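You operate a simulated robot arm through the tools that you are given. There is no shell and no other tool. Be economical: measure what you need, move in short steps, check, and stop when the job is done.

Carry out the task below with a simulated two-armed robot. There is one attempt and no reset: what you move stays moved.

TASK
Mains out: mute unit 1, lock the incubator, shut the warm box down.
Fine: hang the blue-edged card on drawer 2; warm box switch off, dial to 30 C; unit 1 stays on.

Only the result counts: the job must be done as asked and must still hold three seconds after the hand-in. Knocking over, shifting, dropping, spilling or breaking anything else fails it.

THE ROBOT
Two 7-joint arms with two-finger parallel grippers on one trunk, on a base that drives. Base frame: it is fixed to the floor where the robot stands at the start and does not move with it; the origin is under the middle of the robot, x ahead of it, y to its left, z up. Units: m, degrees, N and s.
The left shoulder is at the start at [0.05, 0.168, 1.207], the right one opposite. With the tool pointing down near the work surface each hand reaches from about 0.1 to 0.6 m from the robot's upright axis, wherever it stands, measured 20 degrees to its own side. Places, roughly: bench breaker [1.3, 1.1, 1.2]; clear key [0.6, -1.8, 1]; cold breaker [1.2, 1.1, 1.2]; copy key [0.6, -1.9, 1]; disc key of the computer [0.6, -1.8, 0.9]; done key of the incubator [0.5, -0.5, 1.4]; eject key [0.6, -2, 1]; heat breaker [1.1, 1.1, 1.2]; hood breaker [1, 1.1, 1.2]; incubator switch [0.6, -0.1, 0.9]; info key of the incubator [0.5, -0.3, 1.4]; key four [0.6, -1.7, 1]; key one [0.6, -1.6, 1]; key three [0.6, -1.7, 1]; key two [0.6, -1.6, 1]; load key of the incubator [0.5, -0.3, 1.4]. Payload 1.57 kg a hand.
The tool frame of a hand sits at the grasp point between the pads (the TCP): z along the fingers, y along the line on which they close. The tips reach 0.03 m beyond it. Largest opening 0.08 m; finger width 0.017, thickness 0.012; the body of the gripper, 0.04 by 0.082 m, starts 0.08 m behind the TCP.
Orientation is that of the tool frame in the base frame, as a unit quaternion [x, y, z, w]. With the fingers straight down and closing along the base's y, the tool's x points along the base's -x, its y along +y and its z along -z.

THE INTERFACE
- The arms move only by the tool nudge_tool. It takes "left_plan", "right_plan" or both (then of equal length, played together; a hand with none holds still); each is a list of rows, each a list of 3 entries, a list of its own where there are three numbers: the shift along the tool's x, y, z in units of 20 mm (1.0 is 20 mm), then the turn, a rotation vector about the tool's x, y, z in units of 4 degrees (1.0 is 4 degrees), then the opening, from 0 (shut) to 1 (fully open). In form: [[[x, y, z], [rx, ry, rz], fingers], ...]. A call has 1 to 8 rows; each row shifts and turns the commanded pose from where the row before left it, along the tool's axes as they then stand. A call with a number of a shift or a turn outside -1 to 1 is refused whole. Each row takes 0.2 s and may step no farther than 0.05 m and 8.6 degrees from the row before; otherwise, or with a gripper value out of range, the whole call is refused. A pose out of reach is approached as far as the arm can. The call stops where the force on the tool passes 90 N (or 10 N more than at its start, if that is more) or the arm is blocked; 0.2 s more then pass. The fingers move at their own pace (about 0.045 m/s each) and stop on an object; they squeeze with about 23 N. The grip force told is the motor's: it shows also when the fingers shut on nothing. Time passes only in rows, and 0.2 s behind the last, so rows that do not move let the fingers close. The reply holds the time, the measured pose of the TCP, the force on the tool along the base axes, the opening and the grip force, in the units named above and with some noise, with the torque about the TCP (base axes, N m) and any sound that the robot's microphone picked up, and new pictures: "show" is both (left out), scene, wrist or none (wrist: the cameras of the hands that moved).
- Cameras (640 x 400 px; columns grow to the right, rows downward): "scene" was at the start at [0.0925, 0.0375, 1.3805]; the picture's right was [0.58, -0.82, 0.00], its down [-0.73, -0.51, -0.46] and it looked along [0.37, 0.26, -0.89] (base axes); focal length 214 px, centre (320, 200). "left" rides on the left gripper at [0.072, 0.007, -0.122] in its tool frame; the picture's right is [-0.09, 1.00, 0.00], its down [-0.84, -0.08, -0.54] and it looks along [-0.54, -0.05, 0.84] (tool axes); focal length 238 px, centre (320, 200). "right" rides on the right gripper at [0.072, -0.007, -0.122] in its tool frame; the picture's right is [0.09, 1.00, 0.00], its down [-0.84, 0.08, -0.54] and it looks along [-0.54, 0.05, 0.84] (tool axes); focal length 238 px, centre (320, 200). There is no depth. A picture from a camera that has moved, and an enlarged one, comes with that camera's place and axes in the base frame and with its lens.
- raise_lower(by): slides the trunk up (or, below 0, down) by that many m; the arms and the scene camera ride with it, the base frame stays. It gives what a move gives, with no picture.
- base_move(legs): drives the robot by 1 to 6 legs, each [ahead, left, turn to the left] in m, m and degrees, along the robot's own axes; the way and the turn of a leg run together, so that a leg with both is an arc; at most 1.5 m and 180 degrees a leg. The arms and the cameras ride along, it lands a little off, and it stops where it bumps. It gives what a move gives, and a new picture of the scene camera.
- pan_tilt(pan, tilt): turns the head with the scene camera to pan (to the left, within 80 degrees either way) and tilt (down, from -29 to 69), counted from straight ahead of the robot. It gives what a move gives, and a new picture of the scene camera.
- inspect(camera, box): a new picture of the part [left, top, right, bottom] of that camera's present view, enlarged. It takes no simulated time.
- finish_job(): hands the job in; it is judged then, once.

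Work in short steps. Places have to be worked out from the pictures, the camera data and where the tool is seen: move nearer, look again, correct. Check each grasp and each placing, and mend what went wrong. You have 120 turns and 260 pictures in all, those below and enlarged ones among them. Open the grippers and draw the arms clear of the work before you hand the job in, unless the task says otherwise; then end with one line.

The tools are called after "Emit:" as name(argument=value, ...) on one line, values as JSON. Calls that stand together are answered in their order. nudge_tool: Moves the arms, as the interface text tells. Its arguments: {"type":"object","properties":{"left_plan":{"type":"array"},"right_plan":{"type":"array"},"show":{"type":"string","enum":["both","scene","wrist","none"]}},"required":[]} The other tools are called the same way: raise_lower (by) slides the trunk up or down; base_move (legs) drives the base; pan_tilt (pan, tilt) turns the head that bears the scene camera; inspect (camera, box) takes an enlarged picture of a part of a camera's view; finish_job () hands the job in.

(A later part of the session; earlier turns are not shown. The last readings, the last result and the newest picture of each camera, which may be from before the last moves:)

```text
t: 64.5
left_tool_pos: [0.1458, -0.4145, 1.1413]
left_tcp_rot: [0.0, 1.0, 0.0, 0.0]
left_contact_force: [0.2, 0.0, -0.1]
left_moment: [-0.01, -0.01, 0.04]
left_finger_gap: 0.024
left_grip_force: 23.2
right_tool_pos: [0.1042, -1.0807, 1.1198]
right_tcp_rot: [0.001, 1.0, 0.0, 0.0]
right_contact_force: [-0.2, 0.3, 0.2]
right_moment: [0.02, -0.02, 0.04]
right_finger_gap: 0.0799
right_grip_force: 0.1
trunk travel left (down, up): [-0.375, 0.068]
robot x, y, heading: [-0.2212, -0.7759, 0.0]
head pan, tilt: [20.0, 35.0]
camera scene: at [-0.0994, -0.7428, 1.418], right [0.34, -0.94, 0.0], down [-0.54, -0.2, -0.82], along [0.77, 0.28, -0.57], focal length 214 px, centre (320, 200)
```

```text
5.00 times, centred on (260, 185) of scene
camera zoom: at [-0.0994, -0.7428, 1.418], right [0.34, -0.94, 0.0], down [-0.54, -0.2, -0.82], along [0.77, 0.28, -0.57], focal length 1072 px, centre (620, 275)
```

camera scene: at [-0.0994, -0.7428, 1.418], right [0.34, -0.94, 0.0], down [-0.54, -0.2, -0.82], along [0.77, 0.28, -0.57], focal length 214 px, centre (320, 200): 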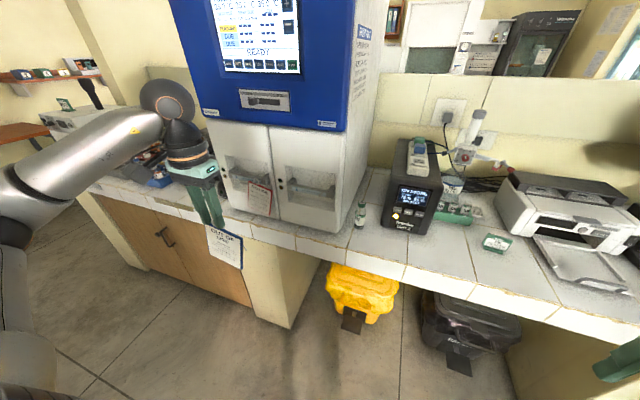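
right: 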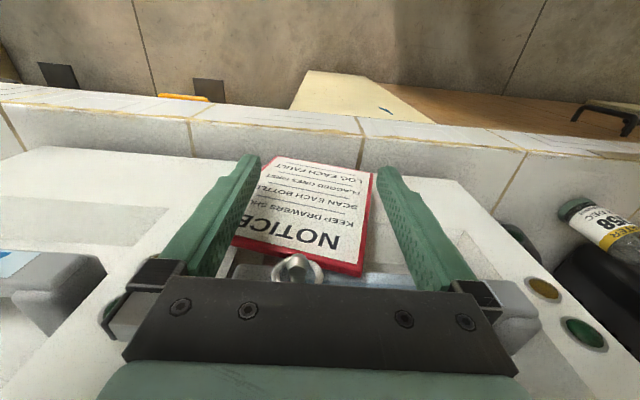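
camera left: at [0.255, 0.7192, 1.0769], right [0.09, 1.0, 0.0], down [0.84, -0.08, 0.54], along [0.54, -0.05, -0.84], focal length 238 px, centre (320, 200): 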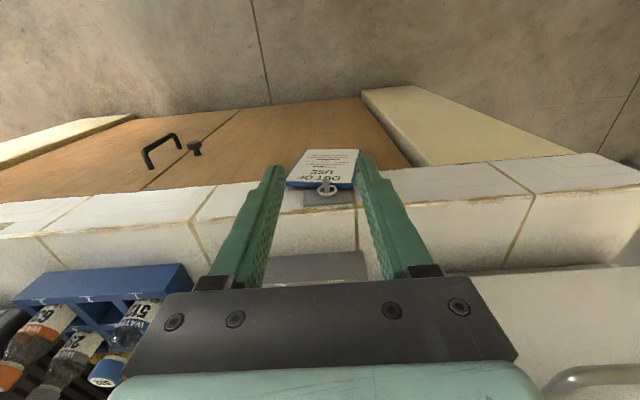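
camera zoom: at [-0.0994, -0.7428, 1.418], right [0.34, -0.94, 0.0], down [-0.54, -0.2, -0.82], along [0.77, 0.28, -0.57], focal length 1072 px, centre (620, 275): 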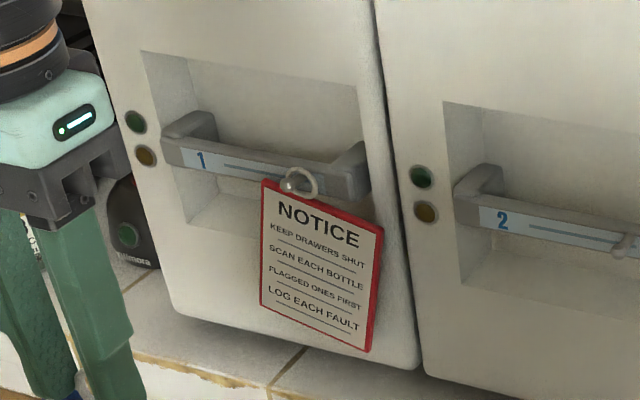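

Two views agree: drawer 2's peg head ≈ (0.416, −0.555, 1.054), drawer face x≈0.456. Pick geometry gives the hang pose TCP ≈ head+(0.014, 0.002, 0.014). I drive nearer, bring the hand in line, and tilt it 12° so that the wrist keeps clear of the incubator.

Emit:
base_move(legs=[[0.13, 0, 0]])

Emit:
nudge_tool(left_plan=[[[0, -1, 0], [0, -1, 0], 0.1], [[0, -1, 0], [0, -1, 0], 0.1], [[0, -1, 0], [0, -1, 0], 0.1], [[0, -1, 0], [0, 0, 0], 0.1], [[0, -1, 0], [0, 0, 0], 0.1], [[0, -1, 0], [0, 0, 0], 0.1], [[0, -0.9, 0], [0, 0, 0], 0.1]], show="both")

```text
t: 65.8
left_tool_pos: [0.2776, -0.4161, 1.1401]
left_tcp_rot: [0.001, 1.0, 0.0, 0.0]
left_contact_force: [-0.2, -0.1, -0.2]
left_moment: [-0.02, -0.01, -0.02]
left_finger_gap: 0.024
left_grip_force: 22.6
right_tool_pos: [0.2351, -1.0808, 1.1209]
right_tcp_rot: [0.002, 1.0, 0.0, 0.0]
right_contact_force: [-0.4, 0.5, 1.0]
right_moment: [-0.01, 0.05, -0.03]
right_finger_gap: 0.0797
right_grip_force: 0.0
trunk travel left (down, up): [-0.375, 0.068]
robot x, y, heading: [-0.0927, -0.7733, 0.1]
head pan, tilt: [20.0, 35.0]
camera scene: at [0.0322, -0.7433, 1.4178], right [0.34, -0.94, 0.0], down [-0.54, -0.19, -0.82], along [0.77, 0.28, -0.57], focal length 214 px, centre (320, 200)
```

scene: 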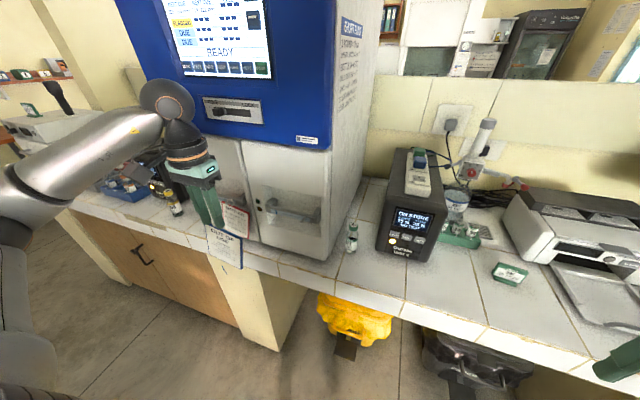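

```text
t: 67.4
left_tool_pos: [0.2765, -0.5553, 1.1413]
left_tcp_rot: [0.0, 0.995, 0.0, 0.105]
left_contact_force: [-0.2, 1.0, -0.6]
left_moment: [-0.01, 0.02, 0.0]
left_finger_gap: 0.024
left_grip_force: 22.8
right_tool_pos: [0.2346, -1.083, 1.1192]
right_tcp_rot: [0.002, 1.0, -0.001, -0.001]
right_contact_force: [0.2, -0.3, 0.0]
right_moment: [-0.01, 0.04, 0.03]
right_finger_gap: 0.0798
right_grip_force: 0.1
trunk travel left (down, up): [-0.375, 0.068]
robot x, y, heading: [-0.0886, -0.7749, -0.5]
head pan, tilt: [20.0, 35.0]
camera scene: at [0.0313, -0.7437, 1.418], right [0.34, -0.94, 0.0], down [-0.54, -0.19, -0.82], along [0.77, 0.28, -0.57], focal length 214 px, centre (320, 200)
camera left: at [0.1809, -0.5474, 1.2455], right [0.09, 1.0, 0.02], down [0.71, -0.08, 0.7], along [0.7, -0.05, -0.71], focal length 238 px, centre (320, 200)
```

scene: 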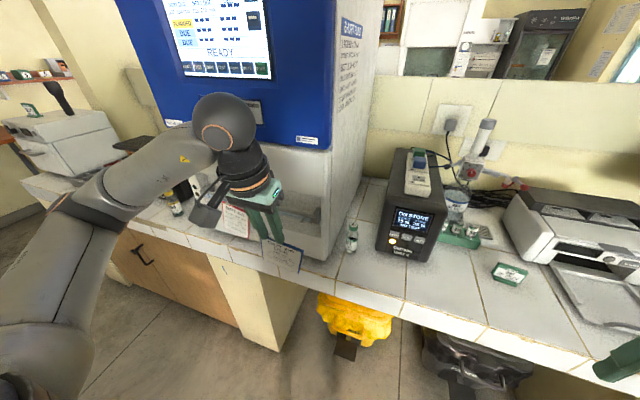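
left: 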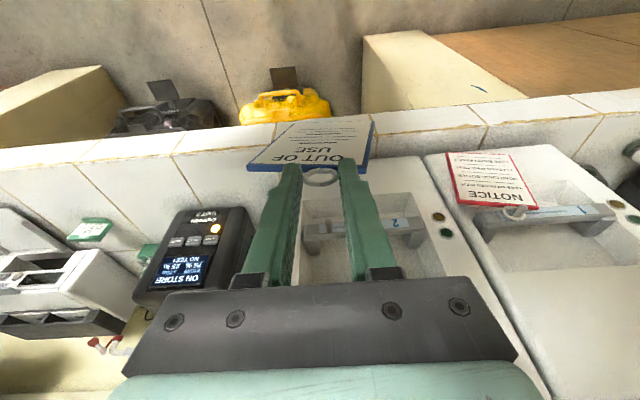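

Emit:
inspect(camera="left", box=[270, 150, 400, 270])

Emit:
inspect(camera="scene", box=[230, 180, 330, 270])

```text
3.33 times, centred on (335, 210) of left
camera zoom: at [0.1809, -0.5474, 1.2455], right [0.09, 1.0, 0.02], down [0.71, -0.08, 0.7], along [0.7, -0.05, -0.71], focal length 794 px, centre (270, 167)
```

zoom: 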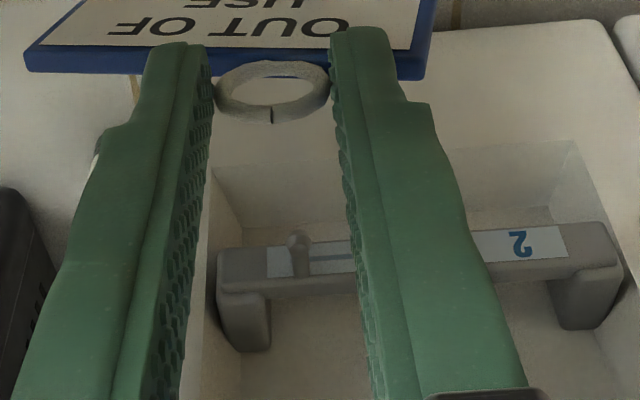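

```text
4.44 times, centred on (280, 225) of scene
camera zoom: at [0.0313, -0.7437, 1.418], right [0.34, -0.94, 0.0], down [-0.54, -0.19, -0.82], along [0.77, 0.28, -0.57], focal length 953 px, centre (498, 89)
```

zoom: 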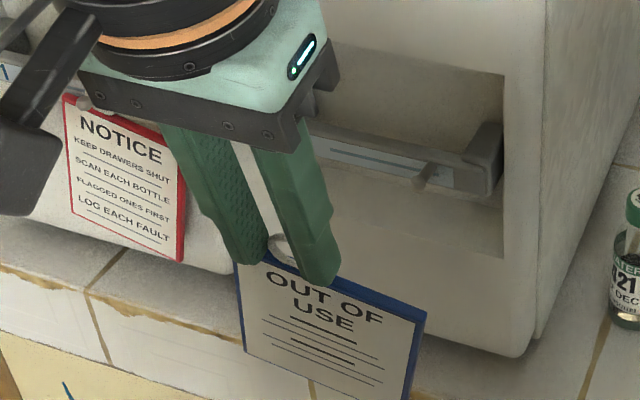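

Refined peg head ≈ (0.418, −0.554, 1.050); ring y matches. I approach to the pre-hang pose.

Emit:
nudge_tool(left_plan=[[[-1, 0, 1], [0, 0, 0], 0.1], [[-1, 0, 1], [0, 0, 0], 0.1], [[-1, 0, 1], [0, 0, 0], 0.1], [[-0.7, 0, 0.8], [0, 0, 0], 0.1]], show="none")

Emit:
inspect(camera="left", box=[250, 110, 400, 220])

Emit:
inspect(camera="scene", box=[230, 180, 330, 270])

```text
t: 68.4
left_tool_pos: [0.3642, -0.5539, 1.0809]
left_tcp_rot: [0.001, 0.995, -0.001, 0.104]
left_contact_force: [0.3, -0.4, -0.3]
left_moment: [-0.04, -0.01, 0.01]
left_finger_gap: 0.0243
left_grip_force: 22.8
right_tool_pos: [0.2338, -1.0819, 1.1209]
right_tcp_rot: [0.002, 1.0, 0.0, -0.001]
right_contact_force: [-0.4, -0.3, 0.3]
right_moment: [0.01, 0.02, -0.03]
right_finger_gap: 0.0801
right_grip_force: 0.0
trunk travel left (down, up): [-0.375, 0.068]
robot x, y, heading: [-0.0918, -0.7757, -0.2]
head pan, tilt: [20.0, 35.0]
```

```text
3.64 times, centred on (325, 165) of left
camera zoom: at [0.2687, -0.5468, 1.1866], right [0.09, 1.0, 0.02], down [0.71, -0.08, 0.7], along [0.7, -0.05, -0.71], focal length 867 px, centre (302, 327)
```

zoom: 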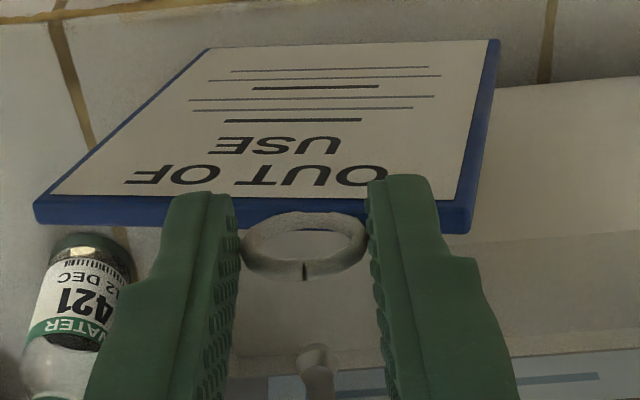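

```text
4.44 times, centred on (280, 225) of scene
camera zoom: at [0.0314, -0.7433, 1.418], right [0.34, -0.94, 0.0], down [-0.54, -0.19, -0.82], along [0.77, 0.28, -0.57], focal length 953 px, centre (498, 89)
```

zoom: 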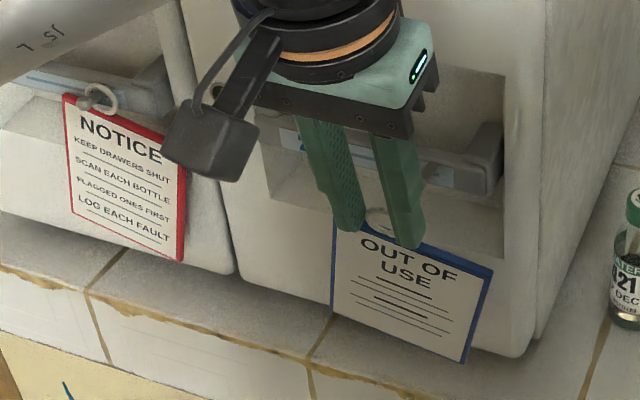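

Emit:
nudge_tool(left_plan=[[[-0.7, -0.03, 0.28], [0, 0, 0], 0.1], [[-0.7, -0.03, 0.28], [0, 0, 0], 0.1]], show="none")

Emit:
inspect(camera="left", box=[260, 110, 380, 200])

Emit:
inspect(camera="scene", box=[270, 170, 350, 250])

```text
t: 69.0
left_tool_pos: [0.3955, -0.5554, 1.0768]
left_tcp_rot: [0.002, 0.994, 0.001, 0.105]
left_contact_force: [-0.4, 0.2, 0.3]
left_moment: [0.02, 0.02, 0.0]
left_finger_gap: 0.0239
left_grip_force: 23.3
right_tool_pos: [0.234, -1.0829, 1.1204]
right_tcp_rot: [0.002, 1.0, 0.0, 0.001]
right_contact_force: [0.3, -0.1, 0.0]
right_moment: [-0.02, -0.03, 0.03]
right_finger_gap: 0.0801
right_grip_force: 0.0
trunk travel left (down, up): [-0.375, 0.068]
robot x, y, heading: [-0.0922, -0.7723, -0.1]
head pan, tilt: [20.0, 35.0]
```

```text
4.44 times, centred on (320, 155) of left
camera zoom: at [0.2996, -0.5486, 1.1818], right [0.09, 1.0, 0.02], down [0.71, -0.08, 0.7], along [0.7, -0.05, -0.71], focal length 1059 px, centre (320, 400)
```

zoom: 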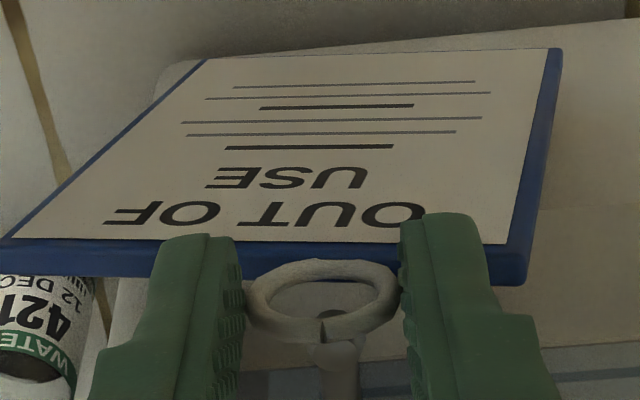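

```text
5.00 times, centred on (310, 210) of scene
camera zoom: at [0.0313, -0.7434, 1.418], right [0.34, -0.94, 0.0], down [-0.54, -0.19, -0.82], along [0.77, 0.28, -0.57], focal length 1072 px, centre (370, 150)
```

zoom: 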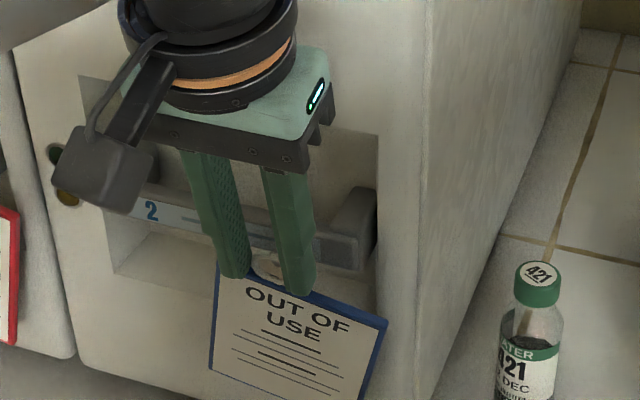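

Ring and head are aligned in y and z. I advance so the head passes through the ring.

Emit:
nudge_tool(left_plan=[[[-0.54, 0.03, 0.115], [0, 0, 0], 0.1], [[-0.54, 0.03, 0.115], [0, 0, 0], 0.1]], show="none")

Emit:
inspect(camera="left", box=[260, 110, 380, 200])

Emit:
inspect(camera="scene", box=[290, 190, 350, 250])

```text
t: 69.6
left_tool_pos: [0.4135, -0.555, 1.0779]
left_tcp_rot: [0.0, 0.995, 0.0, 0.104]
left_contact_force: [-5.8, -0.8, 0.6]
left_moment: [0.03, 0.79, 0.0]
left_finger_gap: 0.0239
left_grip_force: 23.1
right_tool_pos: [0.2338, -1.0827, 1.1206]
right_tcp_rot: [0.002, 1.0, -0.001, 0.001]
right_contact_force: [-0.8, -0.7, 0.5]
right_moment: [0.0, -0.04, 0.01]
right_finger_gap: 0.0801
right_grip_force: 0.1
trunk travel left (down, up): [-0.375, 0.068]
robot x, y, heading: [-0.0948, -0.7738, -0.3]
head pan, tilt: [20.0, 35.0]
```

```text
4.44 times, centred on (320, 155) of left
camera zoom: at [0.3196, -0.5468, 1.183], right [0.09, 1.0, 0.02], down [0.71, -0.08, 0.7], along [0.7, -0.05, -0.71], focal length 1059 px, centre (320, 400)
```

zoom: 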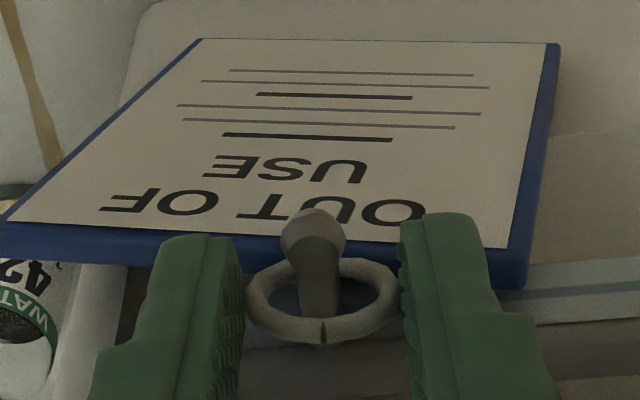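

```text
6.67 times, centred on (320, 220) of scene
camera zoom: at [0.0304, -0.7434, 1.4181], right [0.34, -0.94, 0.0], down [-0.54, -0.19, -0.82], along [0.77, 0.28, -0.57], focal length 1430 px, centre (320, 67)
```

zoom: 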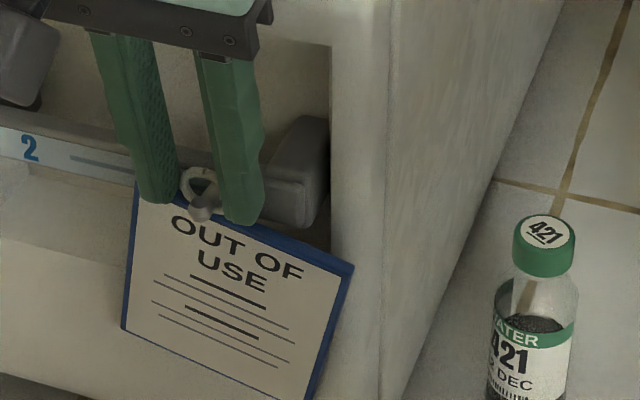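

The peg head is through the ring, with light contact (6 N). I lower the ring onto the peg.

Emit:
nudge_tool(left_plan=[[[0.1, 0, 0.24], [0, 0, 0], 0.1], [[0.1, 0, 0.24], [0, 0, 0], 0.1]], show="none")

Emit:
inspect(camera="left", box=[260, 110, 380, 200])

Emit:
inspect(camera="scene", box=[290, 190, 350, 250])

```text
t: 70.2
left_tool_pos: [0.4143, -0.5556, 1.0698]
left_tcp_rot: [0.001, 0.994, -0.001, 0.108]
left_contact_force: [0.2, 0.2, 11.4]
left_moment: [0.01, 0.19, 0.01]
left_finger_gap: 0.0241
left_grip_force: 23.0
right_tool_pos: [0.2326, -1.083, 1.1202]
right_tcp_rot: [0.002, 1.0, 0.0, 0.001]
right_contact_force: [0.1, -0.4, 0.1]
right_moment: [-0.01, -0.03, 0.01]
right_finger_gap: 0.0797
right_grip_force: 0.1
trunk travel left (down, up): [-0.375, 0.068]
robot x, y, heading: [-0.0927, -0.7741, 0.0]
head pan, tilt: [20.0, 35.0]
```

```text
4.44 times, centred on (320, 155) of left
camera zoom: at [0.3181, -0.5477, 1.1739], right [0.09, 1.0, 0.02], down [0.7, -0.08, 0.71], along [0.71, -0.05, -0.7], focal length 1059 px, centre (320, 400)
```

zoom: 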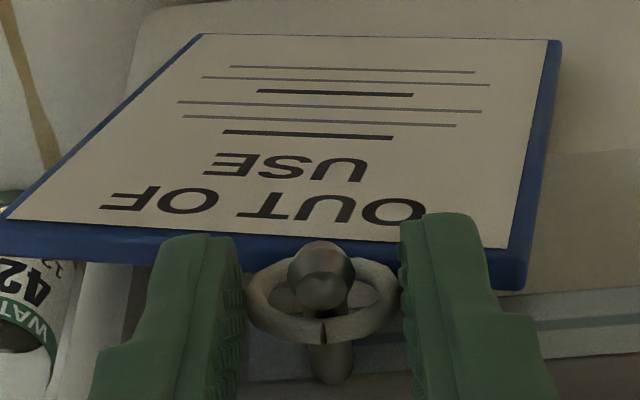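

```text
6.67 times, centred on (320, 220) of scene
camera zoom: at [0.0303, -0.7438, 1.4184], right [0.34, -0.94, 0.0], down [-0.54, -0.19, -0.82], along [0.77, 0.28, -0.57], focal length 1430 px, centre (320, 67)
```

zoom: 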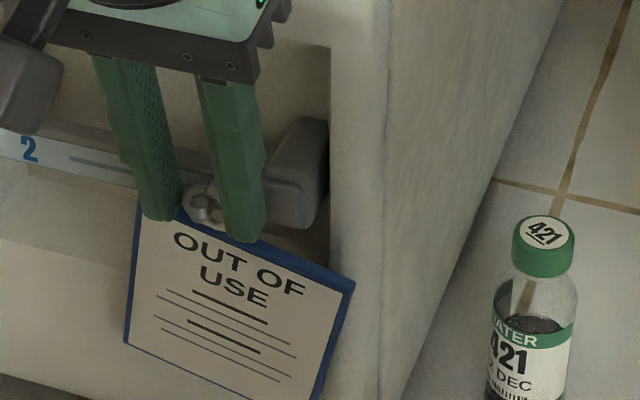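

The ring rests on the peg near its head (11 N up). I lift slightly, reduce the tilt by 6°, and push further in so the ring seats behind the head.

Emit:
nudge_tool(left_plan=[[[0, 0, -0.2], [0, 0.75, 0], 0.1], [[-0.3, 0, 0], [0, 0.75, 0], 0.1], [[-0.3, 0, 0.05], [0, 0, 0], 0.1]], show="none")

Emit:
inspect(camera="left", box=[260, 110, 380, 200])

Emit:
inspect(camera="scene", box=[250, 130, 350, 250])

```text
t: 71.0
left_tool_pos: [0.4199, -0.5538, 1.072]
left_tcp_rot: [0.002, 0.999, 0.001, 0.049]
left_contact_force: [-32.5, 0.4, -5.9]
left_moment: [0.02, -2.46, 0.32]
left_finger_gap: 0.0239
left_grip_force: 22.9
right_tool_pos: [0.2306, -1.0824, 1.1214]
right_tcp_rot: [0.002, 1.0, 0.0, 0.002]
right_contact_force: [-0.4, -0.5, -0.4]
right_moment: [-0.01, 0.0, 0.02]
right_finger_gap: 0.0799
right_grip_force: 0.0
trunk travel left (down, up): [-0.375, 0.068]
robot x, y, heading: [-0.0937, -0.7739, -0.3]
head pan, tilt: [20.0, 35.0]
```

```text
4.44 times, centred on (320, 155) of left
camera zoom: at [0.3359, -0.5469, 1.1858], right [0.1, 1.0, 0.01], down [0.78, -0.08, 0.62], along [0.62, -0.05, -0.78], focal length 1059 px, centre (320, 400)
```

zoom: 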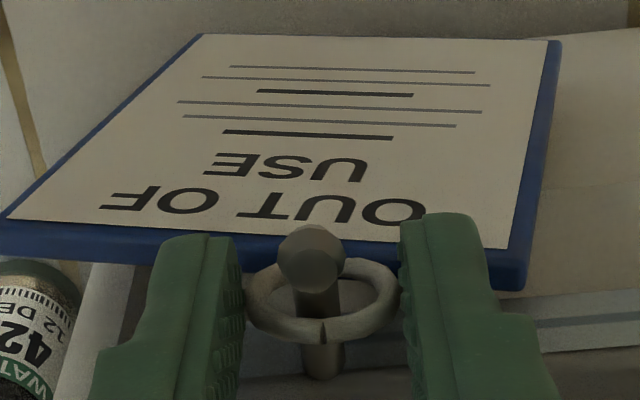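

```text
3.33 times, centred on (300, 190) of scene
camera zoom: at [0.0261, -0.743, 1.4182], right [0.34, -0.94, 0.0], down [-0.54, -0.2, -0.82], along [0.77, 0.28, -0.57], focal length 715 px, centre (387, 233)
```

zoom: 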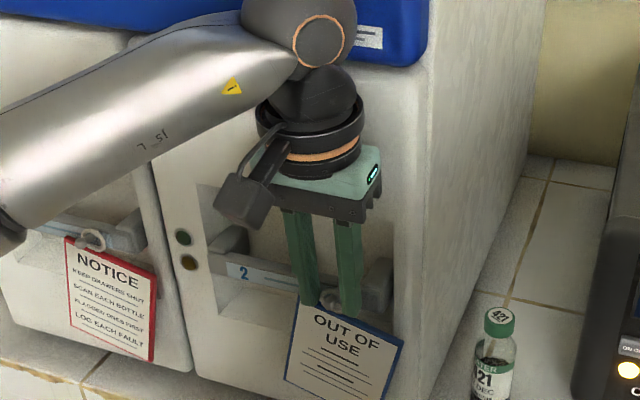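

The torque shows the palm touching the incubator face (lever 0.08 m above the TCP). I restore the tilt, and even add a little, and then push in with the fingers only.

Emit:
nudge_tool(left_plan=[[[0.4, 0, 0], [0, -0.75, 0], 0.1], [[0, 0, 0], [0, -0.75, 0], 0.1], [[0, 0, 0], [0, -0.75, 0], 0.1], [[-0.2, 0, 0.05], [0, 0, 0], 0.1]], show="none")

Emit:
inspect(camera="left", box=[260, 110, 380, 200])

```text
t: 72.0
left_tool_pos: [0.4211, -0.555, 1.0708]
left_tcp_rot: [0.0, 0.991, 0.0, 0.13]
left_contact_force: [-8.3, -0.3, 1.5]
left_moment: [-0.03, 0.61, 0.13]
left_finger_gap: 0.0238
left_grip_force: 23.7
right_tool_pos: [0.2323, -1.0816, 1.1184]
right_tcp_rot: [0.001, 1.0, 0.0, 0.001]
right_contact_force: [-0.2, 0.5, -0.7]
right_moment: [0.01, 0.01, 0.02]
right_finger_gap: 0.0802
right_grip_force: 0.1
trunk travel left (down, up): [-0.375, 0.068]
robot x, y, heading: [-0.0918, -0.7762, -0.3]
head pan, tilt: [20.0, 35.0]
```

```text
4.44 times, centred on (320, 155) of left
camera zoom: at [0.3202, -0.5471, 1.1701], right [0.09, 1.0, 0.02], down [0.67, -0.08, 0.74], along [0.74, -0.05, -0.67], focal length 1059 px, centre (320, 400)
```

zoom: 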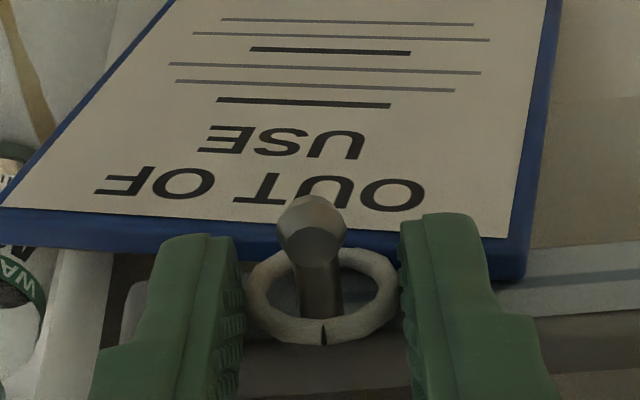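

The card pivoted in the grip as expected, and the ring is well behind the head. I lower it until it bears on the peg.

Emit:
nudge_tool(left_plan=[[[0.05, 0, 0.2], [0, 0, 0], 0.1], [[0.05, 0, 0.2], [0, 0, 0], 0.1]], show="none")

Emit:
inspect(camera="left", box=[260, 110, 380, 200])

Emit:
inspect(camera="scene", box=[290, 190, 350, 250])

```text
t: 72.6
left_tool_pos: [0.4218, -0.5562, 1.0673]
left_tcp_rot: [0.0, 0.991, -0.002, 0.137]
left_contact_force: [-4.6, 0.2, 21.3]
left_moment: [0.04, -0.09, 0.03]
left_finger_gap: 0.0244
left_grip_force: 23.5
right_tool_pos: [0.2328, -1.0833, 1.1212]
right_tcp_rot: [0.003, 1.0, 0.0, 0.002]
right_contact_force: [-0.9, -1.0, -0.1]
right_moment: [-0.01, 0.0, 0.01]
right_finger_gap: 0.0801
right_grip_force: 0.0
trunk travel left (down, up): [-0.375, 0.068]
robot x, y, heading: [-0.0912, -0.7707, 0.1]
head pan, tilt: [20.0, 35.0]
```

```text
4.44 times, centred on (320, 155) of left
camera zoom: at [0.3194, -0.5476, 1.1654], right [0.09, 1.0, 0.02], down [0.66, -0.08, 0.75], along [0.75, -0.05, -0.66], focal length 1059 px, centre (320, 400)
```

zoom: 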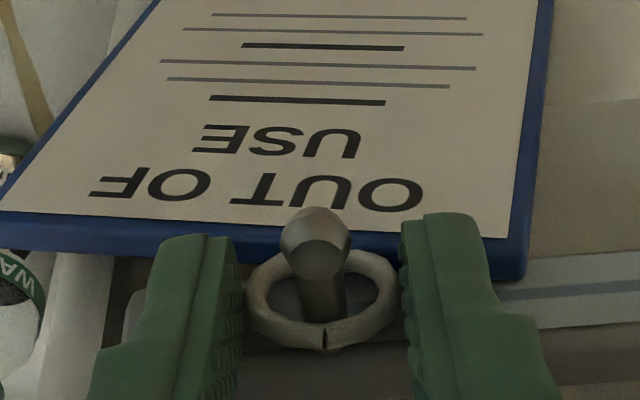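

```text
6.67 times, centred on (320, 220) of scene
camera zoom: at [0.0283, -0.7438, 1.4187], right [0.34, -0.94, 0.0], down [-0.54, -0.19, -0.82], along [0.77, 0.28, -0.57], focal length 1430 px, centre (320, 67)
```

zoom: 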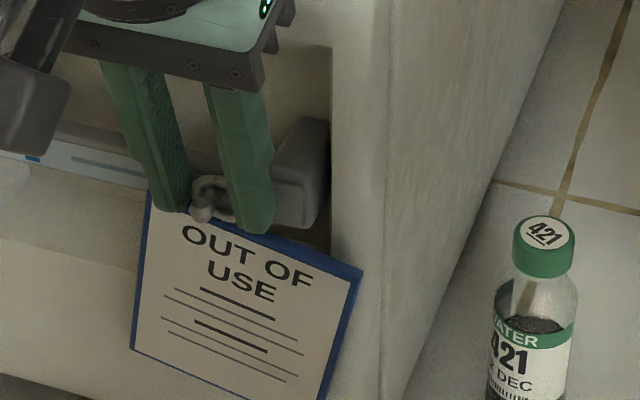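

The ring bears on the peg (21 N upward). I relieve the load slightly and open the fingers.

Emit:
nudge_tool(left_plan=[[[0, 0, -0.15], [0, 0, 0], 0.1], [[0, 0, 0], [0, 0, 0], 0.35], [[0, 0, 0], [0, 0, 0], 0.45], [[0, 0, 0], [0, 0, 0], 0.45], [[0, 0, 0], [0, 0, 0], 0.45]], show="none")

Emit:
inspect(camera="left", box=[240, 110, 400, 220])

Emit:
inspect(camera="scene", box=[280, 190, 350, 250])

```text
t: 73.8
left_tool_pos: [0.4214, -0.5546, 1.0638]
left_tcp_rot: [0.0, 0.991, 0.0, 0.13]
left_contact_force: [0.1, 0.6, -0.3]
left_moment: [0.02, 0.01, 0.01]
left_finger_gap: 0.0359
left_grip_force: 0.1
right_tool_pos: [0.2337, -1.0823, 1.1198]
right_tcp_rot: [0.001, 1.0, 0.001, 0.001]
right_contact_force: [0.7, 0.0, -0.1]
right_moment: [-0.01, -0.04, -0.03]
right_finger_gap: 0.0801
right_grip_force: 0.0
trunk travel left (down, up): [-0.375, 0.068]
robot x, y, heading: [-0.0933, -0.7734, -0.3]
head pan, tilt: [20.0, 35.0]
```

```text
3.64 times, centred on (320, 165) of left
camera zoom: at [0.3207, -0.5471, 1.1647], right [0.09, 1.0, 0.02], down [0.67, -0.08, 0.74], along [0.74, -0.05, -0.67], focal length 867 px, centre (320, 327)
```

zoom: 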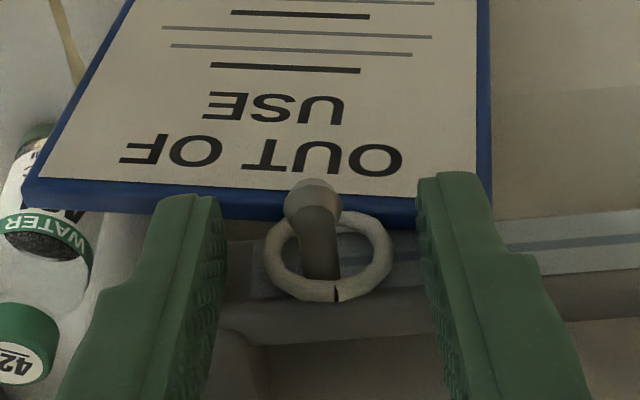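

```text
6.67 times, centred on (315, 220) of scene
camera zoom: at [0.0312, -0.7433, 1.418], right [0.34, -0.94, 0.0], down [-0.54, -0.19, -0.82], along [0.77, 0.28, -0.57], focal length 1430 px, centre (353, 67)
```

zoom: 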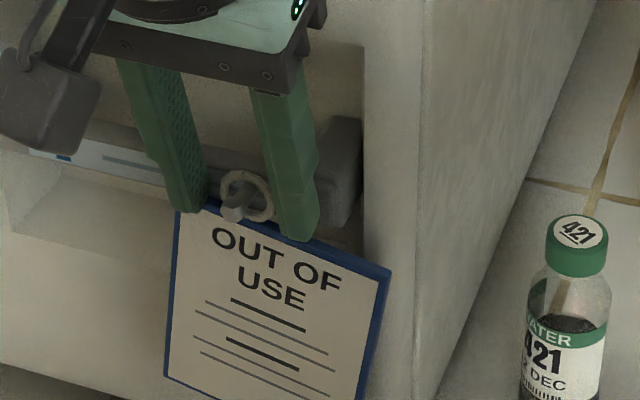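

The card hangs on drawer 2's peg. I retract straight along the tool axis, then back.

Emit:
nudge_tool(left_plan=[[[0, 0, -0.5], [0, 0, 0], 0.5], [[0, 0, -1], [0, 0, 0], 0.5], [[0.5, 0, -1], [0, 0, 0], 0.5], [[1, 0, -1], [0, 0, 0], 0.5], [[1, 0, -0.5], [0, 0, 0], 0.5], [[1, 0, 0], [0, 0, 0], 0.5], [[1, 0, 0], [0, 0, 0], 0.5], [[1, 0, 0], [0, 0, 0], 0.5]], show="none")

Emit:
inspect(camera="scene", box=[230, 90, 370, 260])

Emit:
inspect(camera="left", box=[160, 60, 560, 310])

```text
t: 75.6
left_tool_pos: [0.2951, -0.5534, 1.1135]
left_tcp_rot: [0.0, 0.991, 0.0, 0.131]
left_contact_force: [0.6, -0.6, -0.1]
left_moment: [0.0, 0.02, -0.01]
left_finger_gap: 0.0401
left_grip_force: 0.0
right_tool_pos: [0.2345, -1.0828, 1.1197]
right_tcp_rot: [0.001, 1.0, 0.0, 0.0]
right_contact_force: [0.3, -0.2, -0.2]
right_moment: [-0.01, 0.01, -0.01]
right_finger_gap: 0.0798
right_grip_force: 0.1
trunk travel left (down, up): [-0.375, 0.068]
robot x, y, heading: [-0.0939, -0.7727, -0.2]
head pan, tilt: [20.0, 35.0]
```

```text
2.35 times, centred on (300, 175) of scene
camera zoom: at [0.031, -0.7432, 1.418], right [0.34, -0.94, 0.0], down [-0.54, -0.19, -0.82], along [0.77, 0.28, -0.57], focal length 505 px, centre (367, 259)
```

zoom: 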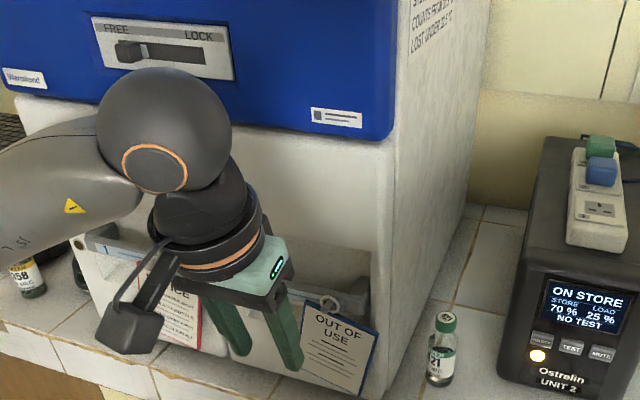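

```text
1.60 times, centred on (360, 185) of left
camera zoom: at [0.1934, -0.5463, 1.2132], right [0.09, 1.0, 0.02], down [0.67, -0.08, 0.74], along [0.74, -0.05, -0.67], focal length 381 px, centre (256, 224)
```

zoom: 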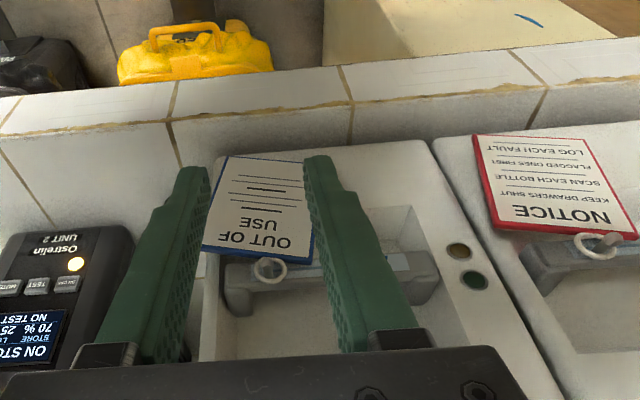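

The card hangs securely on drawer 2. Next the FREE/LOCK slider: knob ≈ (0.443, −0.348, 1.302), travel ≈ 0.06 to −y. I back off and pitch the left hand toward horizontal while raising it.

Emit:
base_move(legs=[[-0.15, 0, 0]])

Emit:
nudge_tool(left_plan=[[[-0.33, 0, -0.95], [0, -1, 0], 0.5], [[-0.39, 0, -0.92], [0, -1, 0], 0.5], [[-0.45, 0, -0.89], [0, -1, 0], 0.5], [[-0.52, 0, -0.86], [0, -1, 0], 0.5], [[-0.57, 0, -0.82], [0, -1, 0], 0.5], [[-0.63, 0, -0.78], [0, -1, 0], 0.5], [[-0.68, 0, -0.73], [0, -1, 0], 0.5], [[-0.73, 0, -0.68], [0, -1, 0], 0.5]], show="none")

Emit:
nudge_tool(left_plan=[[[-0.8, 0.8, -0.6], [0, -1, 0], 0.5], [[-0.4, 0.8, 0], [0, -1, 0], 0.5], [[0, 0.8, 0], [0, -1, 0], 0.5], [[0, 0.8, 0], [0, -1, 0], 0.5], [[0, 0.8, 0], [0, -1, 0], 0.5], [[0, 0.8, 0], [0, -1, 0], 0.5], [[0, 0.8, 0], [0, -1, 0], 0.5], [[0, 0.8, 0], [0, -1, 0], 0.5]], show="both")

```text
t: 76.9
left_tool_pos: [0.1446, -0.5539, 1.1135]
left_tcp_rot: [0.0, 0.991, 0.0, 0.131]
left_contact_force: [-0.9, -0.3, 0.4]
left_moment: [0.0, -0.03, 0.05]
left_finger_gap: 0.04
left_grip_force: 0.1
right_tool_pos: [0.0835, -1.0815, 1.1196]
right_tcp_rot: [0.002, 1.0, 0.0, 0.001]
right_contact_force: [-0.2, -0.3, 0.4]
right_moment: [-0.01, 0.0, 0.01]
right_finger_gap: 0.0801
right_grip_force: 0.1
trunk travel left (down, up): [-0.375, 0.068]
robot x, y, heading: [-0.245, -0.776, -0.0]
head pan, tilt: [20.0, 35.0]
camera scene: at [-0.1191, -0.7429, 1.4181], right [0.34, -0.94, 0.0], down [-0.54, -0.19, -0.82], along [0.77, 0.28, -0.57], focal length 214 px, centre (320, 200)
```

scene: 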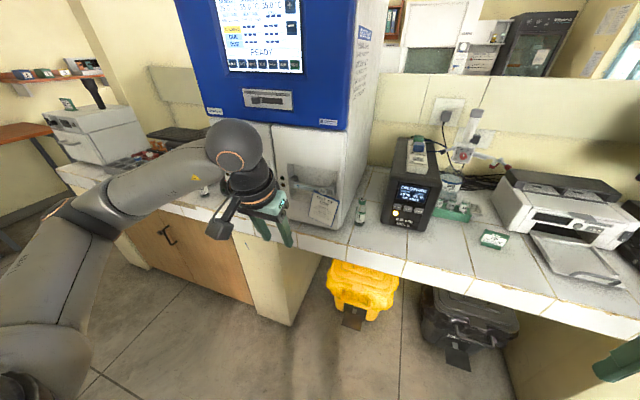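

```text
t: 78.7
left_tool_pos: [0.1578, -0.5557, 1.2719]
left_tcp_rot: [0.0, 0.917, 0.0, 0.399]
left_contact_force: [-0.8, -0.1, 0.7]
left_moment: [-0.01, -0.01, 0.05]
left_finger_gap: 0.0402
left_grip_force: 0.0
right_tool_pos: [0.0836, -1.0811, 1.1196]
right_tcp_rot: [0.003, 1.0, 0.0, 0.0]
right_contact_force: [-0.6, 0.6, 0.3]
right_moment: [0.0, -0.03, 0.01]
right_finger_gap: 0.08
right_grip_force: 0.1
trunk travel left (down, up): [-0.375, 0.068]
robot x, y, heading: [-0.2422, -0.7714, -0.0]
head pan, tilt: [20.0, 35.0]
```

```text
t: 80.5
left_tool_pos: [0.1639, -0.4262, 1.2993]
left_tcp_rot: [0.001, 0.771, -0.001, 0.637]
left_contact_force: [0.2, -0.5, 0.7]
left_moment: [-0.02, -0.02, -0.01]
left_finger_gap: 0.0401
left_grip_force: 0.0
right_tool_pos: [0.0847, -1.0816, 1.1203]
right_tcp_rot: [0.003, 1.0, 0.0, 0.0]
right_contact_force: [-0.4, -0.4, -0.7]
right_moment: [0.0, 0.04, 0.02]
right_finger_gap: 0.0801
right_grip_force: 0.0
trunk travel left (down, up): [-0.375, 0.068]
robot x, y, heading: [-0.2393, -0.7743, -0.4]
head pan, tilt: [20.0, 35.0]
camera scene: at [-0.1186, -0.7429, 1.418], right [0.34, -0.94, 0.0], down [-0.54, -0.19, -0.82], along [0.77, 0.28, -0.57], focal length 214 px, centre (320, 200)
camera left: at [0.0304, -0.4183, 1.2525], right [0.02, 1.0, 0.09], down [-0.37, -0.08, 0.92], along [0.93, -0.05, 0.37], focal length 238 px, centre (320, 200)
```

scene: 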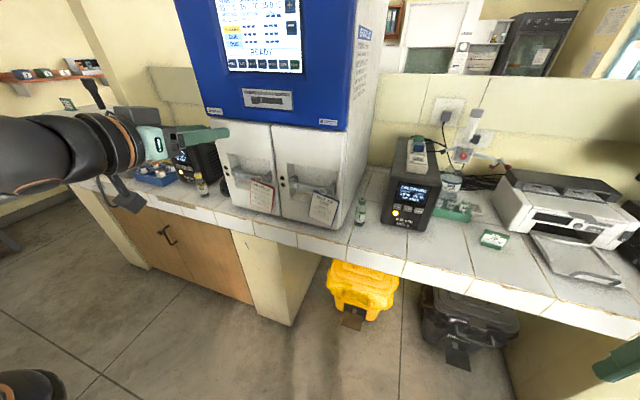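
left: 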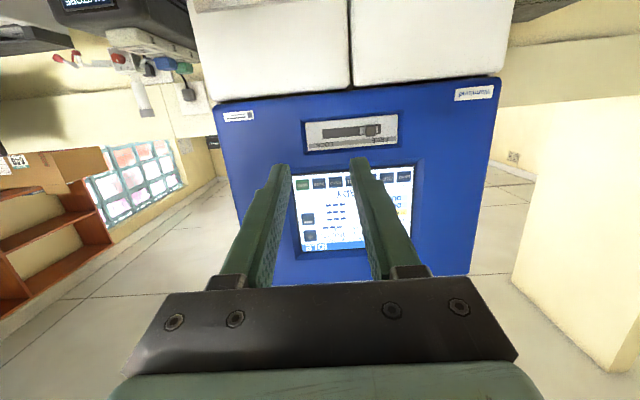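

The hand is near horizontal. I zoom on the slider from both cameras.

Emit:
inspect(camera="left", box=[290, 100, 410, 160])

Emit:
inspect(camera="scene", box=[230, 75, 310, 125])

```text
5.33 times, centred on (350, 130) of left
camera zoom: at [0.0304, -0.4183, 1.2525], right [0.02, 1.0, 0.09], down [-0.37, -0.08, 0.92], along [0.93, -0.05, 0.37], focal length 1271 px, centre (160, 573)
```

zoom: 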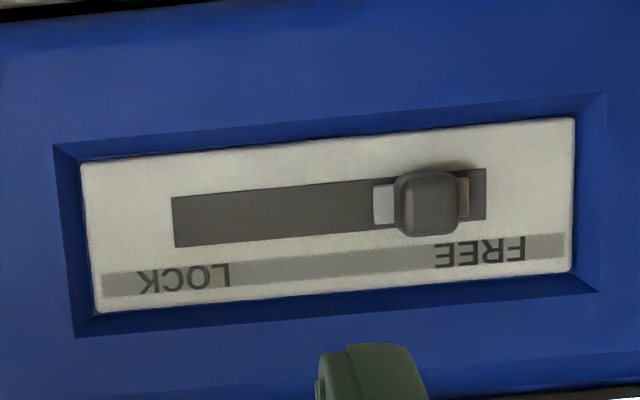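

```text
8.00 times, centred on (270, 100) of scene
camera zoom: at [-0.1186, -0.7429, 1.418], right [0.34, -0.94, 0.0], down [-0.54, -0.19, -0.82], along [0.77, 0.28, -0.57], focal length 1716 px, centre (720, 1000)
```

zoom: 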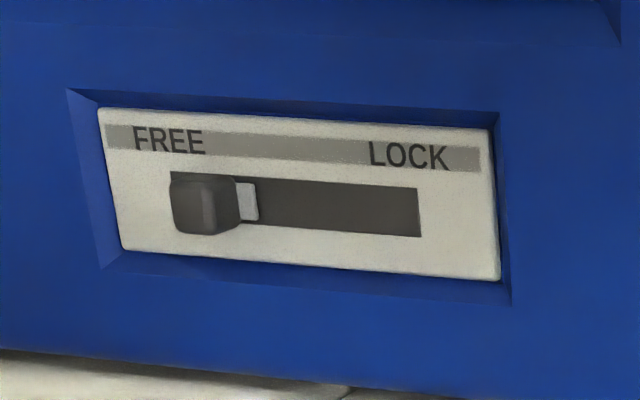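

Knob front ≈ (0.443, −0.342, 1.300), plate at x≈0.462. I align the hand in y, then drive forward.

Emit:
nudge_tool(left_plan=[[[0, 0.85, 0], [0, 0, 0], 0.5], [[0, 0.85, 0], [0, 0, 0], 0.5], [[0, 0.85, 0], [0, 0, 0], 0.5], [[0, 0.85, 0], [0, -0.8, 0], 0.5], [[-0.25, 0.8, 0], [0, -0.8, 0], 0.5]], show="none")

Emit:
base_move(legs=[[0.13, 0, 0]])

Emit:
inspect(camera="left", box=[230, 30, 430, 230])

```text
t: 81.7
left_tool_pos: [0.1641, -0.341, 1.305]
left_tcp_rot: [0.001, 0.735, -0.001, 0.678]
left_contact_force: [-1.3, 1.0, 0.3]
left_moment: [0.0, 0.03, -0.03]
left_finger_gap: 0.04
left_grip_force: 0.1
right_tool_pos: [0.0847, -1.0813, 1.1197]
right_tcp_rot: [0.003, 1.0, 0.0, 0.001]
right_contact_force: [-0.1, 0.2, 0.0]
right_moment: [0.0, 0.02, -0.01]
right_finger_gap: 0.08
right_grip_force: 0.0
trunk travel left (down, up): [-0.375, 0.068]
robot x, y, heading: [-0.2415, -0.7753, -0.0]
head pan, tilt: [20.0, 35.0]
```

```text
t: 83.0
left_tool_pos: [0.2947, -0.3406, 1.3042]
left_tcp_rot: [0.0, 0.736, -0.001, 0.677]
left_contact_force: [0.9, -0.9, -0.4]
left_moment: [0.0, -0.02, 0.03]
left_finger_gap: 0.0402
left_grip_force: 0.0
right_tool_pos: [0.2135, -1.0821, 1.1195]
right_tcp_rot: [0.002, 1.0, 0.0, 0.0]
right_contact_force: [-0.6, -0.5, -0.5]
right_moment: [0.0, 0.04, -0.04]
right_finger_gap: 0.0802
right_grip_force: 0.1
trunk travel left (down, up): [-0.375, 0.068]
robot x, y, heading: [-0.1117, -0.7705, -0.1]
head pan, tilt: [20.0, 35.0]
camera scene: at [0.0113, -0.7432, 1.4178], right [0.34, -0.94, 0.0], down [-0.54, -0.19, -0.82], along [0.77, 0.28, -0.57], focal length 214 px, centre (320, 200)
```

scene: 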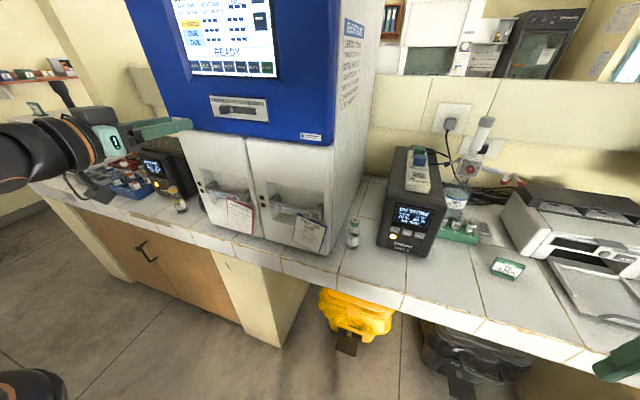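

```text
2.00 times, centred on (330, 130) of left
camera zoom: at [0.1665, -0.3338, 1.2423], right [0.01, 1.0, 0.09], down [-0.47, -0.08, 0.88], along [0.88, -0.05, 0.47], focal length 477 px, centre (300, 340)
```

zoom: 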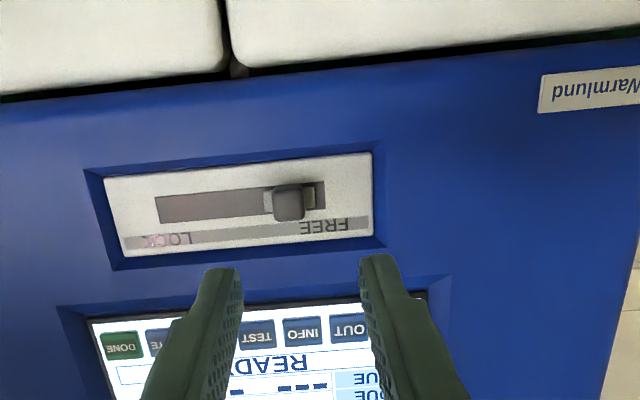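

Emit:
nudge_tool(left_plan=[[[-0.08, -0.1, 1], [0, 0, 0], 0.5], [[-0.08, -0.1, 1], [0, 0, 0], 0.5], [[-0.08, 0, 1], [0, 0, 0], 0.5], [[-0.08, 0, 1], [0, 0, 0], 0.5], [[-0.08, 0, 0.7], [0, 0, 0], 0.5]], show="none")

Emit:
inspect(camera="left", box=[230, 30, 430, 230])

Emit:
inspect(camera="scene", box=[190, 80, 290, 140])

```text
t: 84.2
left_tool_pos: [0.3877, -0.3441, 1.3034]
left_tcp_rot: [0.0, 0.736, 0.0, 0.677]
left_contact_force: [-0.2, 0.0, -0.1]
left_moment: [0.01, 0.02, 0.0]
left_finger_gap: 0.0401
left_grip_force: 0.1
right_tool_pos: [0.2145, -1.0813, 1.1198]
right_tcp_rot: [0.001, 1.0, 0.0, 0.0]
right_contact_force: [0.4, 0.2, -0.1]
right_moment: [0.0, -0.01, -0.04]
right_finger_gap: 0.0803
right_grip_force: 0.1
trunk travel left (down, up): [-0.375, 0.068]
robot x, y, heading: [-0.1149, -0.7765, -0.2]
head pan, tilt: [20.0, 35.0]
```

```text
2.00 times, centred on (330, 130) of left
camera zoom: at [0.2602, -0.3365, 1.2429], right [0.01, 1.0, 0.09], down [-0.47, -0.08, 0.88], along [0.88, -0.05, 0.47], focal length 477 px, centre (300, 340)
```

zoom: 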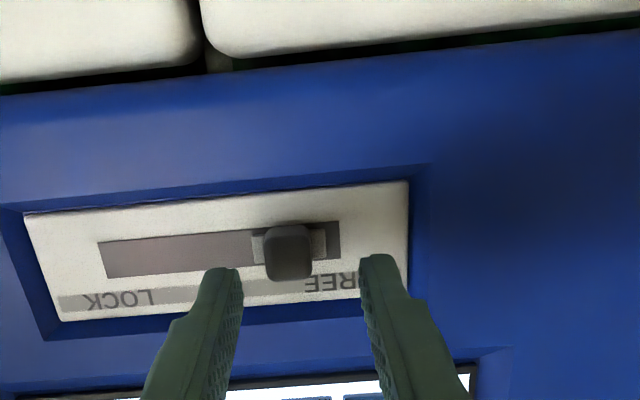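

```text
6.40 times, centred on (240, 110) of scene
camera zoom: at [0.0106, -0.7432, 1.4179], right [0.34, -0.94, 0.0], down [-0.54, -0.19, -0.82], along [0.77, 0.28, -0.57], focal length 1373 px, centre (832, 776)
```

zoom: 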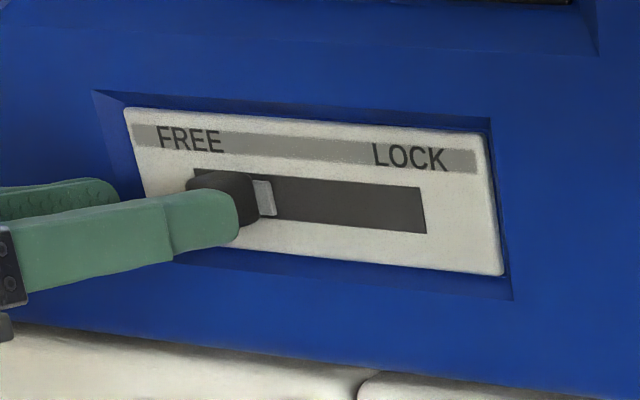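

Aligned; I advance the last 36 mm over the knob.

Emit:
nudge_tool(left_plan=[[[-0.05, 0, 0.6], [0, 0, 0], 0.5], [[-0.05, 0, 0.6], [0, 0, 0], 0.5], [[-0.05, 0, 0.6], [0, 0, 0], 0.5]], show="none")

Emit:
inspect(camera="left", box=[230, 60, 430, 200])

Emit:
inspect(camera="scene", box=[190, 80, 290, 140])

```text
t: 85.0
left_tool_pos: [0.4216, -0.3453, 1.3032]
left_tcp_rot: [0.0, 0.736, -0.002, 0.677]
left_contact_force: [-12.7, -0.7, -3.9]
left_moment: [-0.21, 0.06, -0.08]
left_finger_gap: 0.0397
left_grip_force: 0.0
right_tool_pos: [0.2111, -1.0821, 1.12]
right_tcp_rot: [0.001, 1.0, 0.0, 0.001]
right_contact_force: [0.2, -0.6, -0.7]
right_moment: [0.02, 0.02, 0.0]
right_finger_gap: 0.08
right_grip_force: 0.1
trunk travel left (down, up): [-0.375, 0.068]
robot x, y, heading: [-0.1168, -0.7753, -0.1]
head pan, tilt: [20.0, 35.0]
```

```text
2.86 times, centred on (330, 130) of left
camera zoom: at [0.2942, -0.3377, 1.2418], right [0.01, 1.0, 0.09], down [-0.47, -0.08, 0.88], along [0.88, -0.05, 0.47], focal length 681 px, centre (291, 400)
```

zoom: 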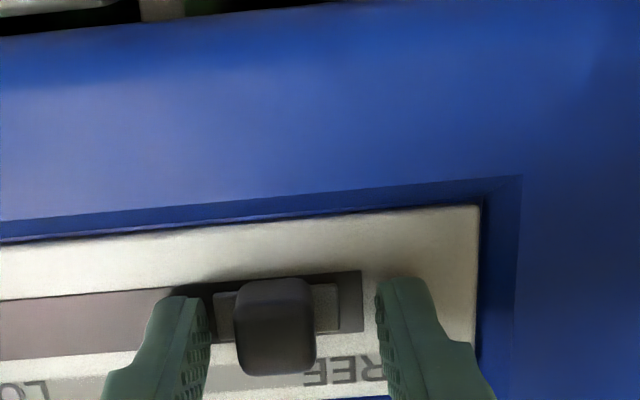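

```text
6.40 times, centred on (240, 110) of scene
camera zoom: at [0.0082, -0.7431, 1.4181], right [0.34, -0.94, 0.0], down [-0.54, -0.19, -0.82], along [0.77, 0.28, -0.57], focal length 1373 px, centre (832, 776)
```

zoom: 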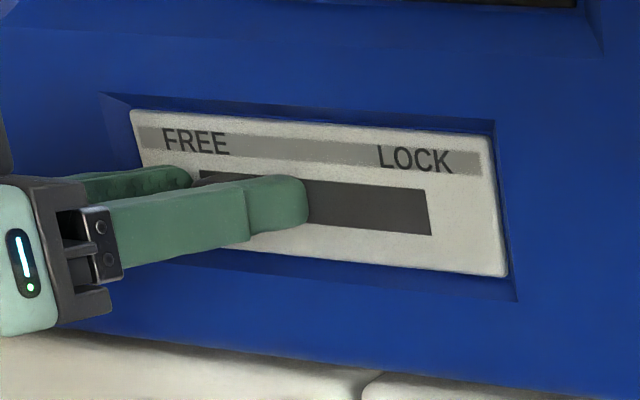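

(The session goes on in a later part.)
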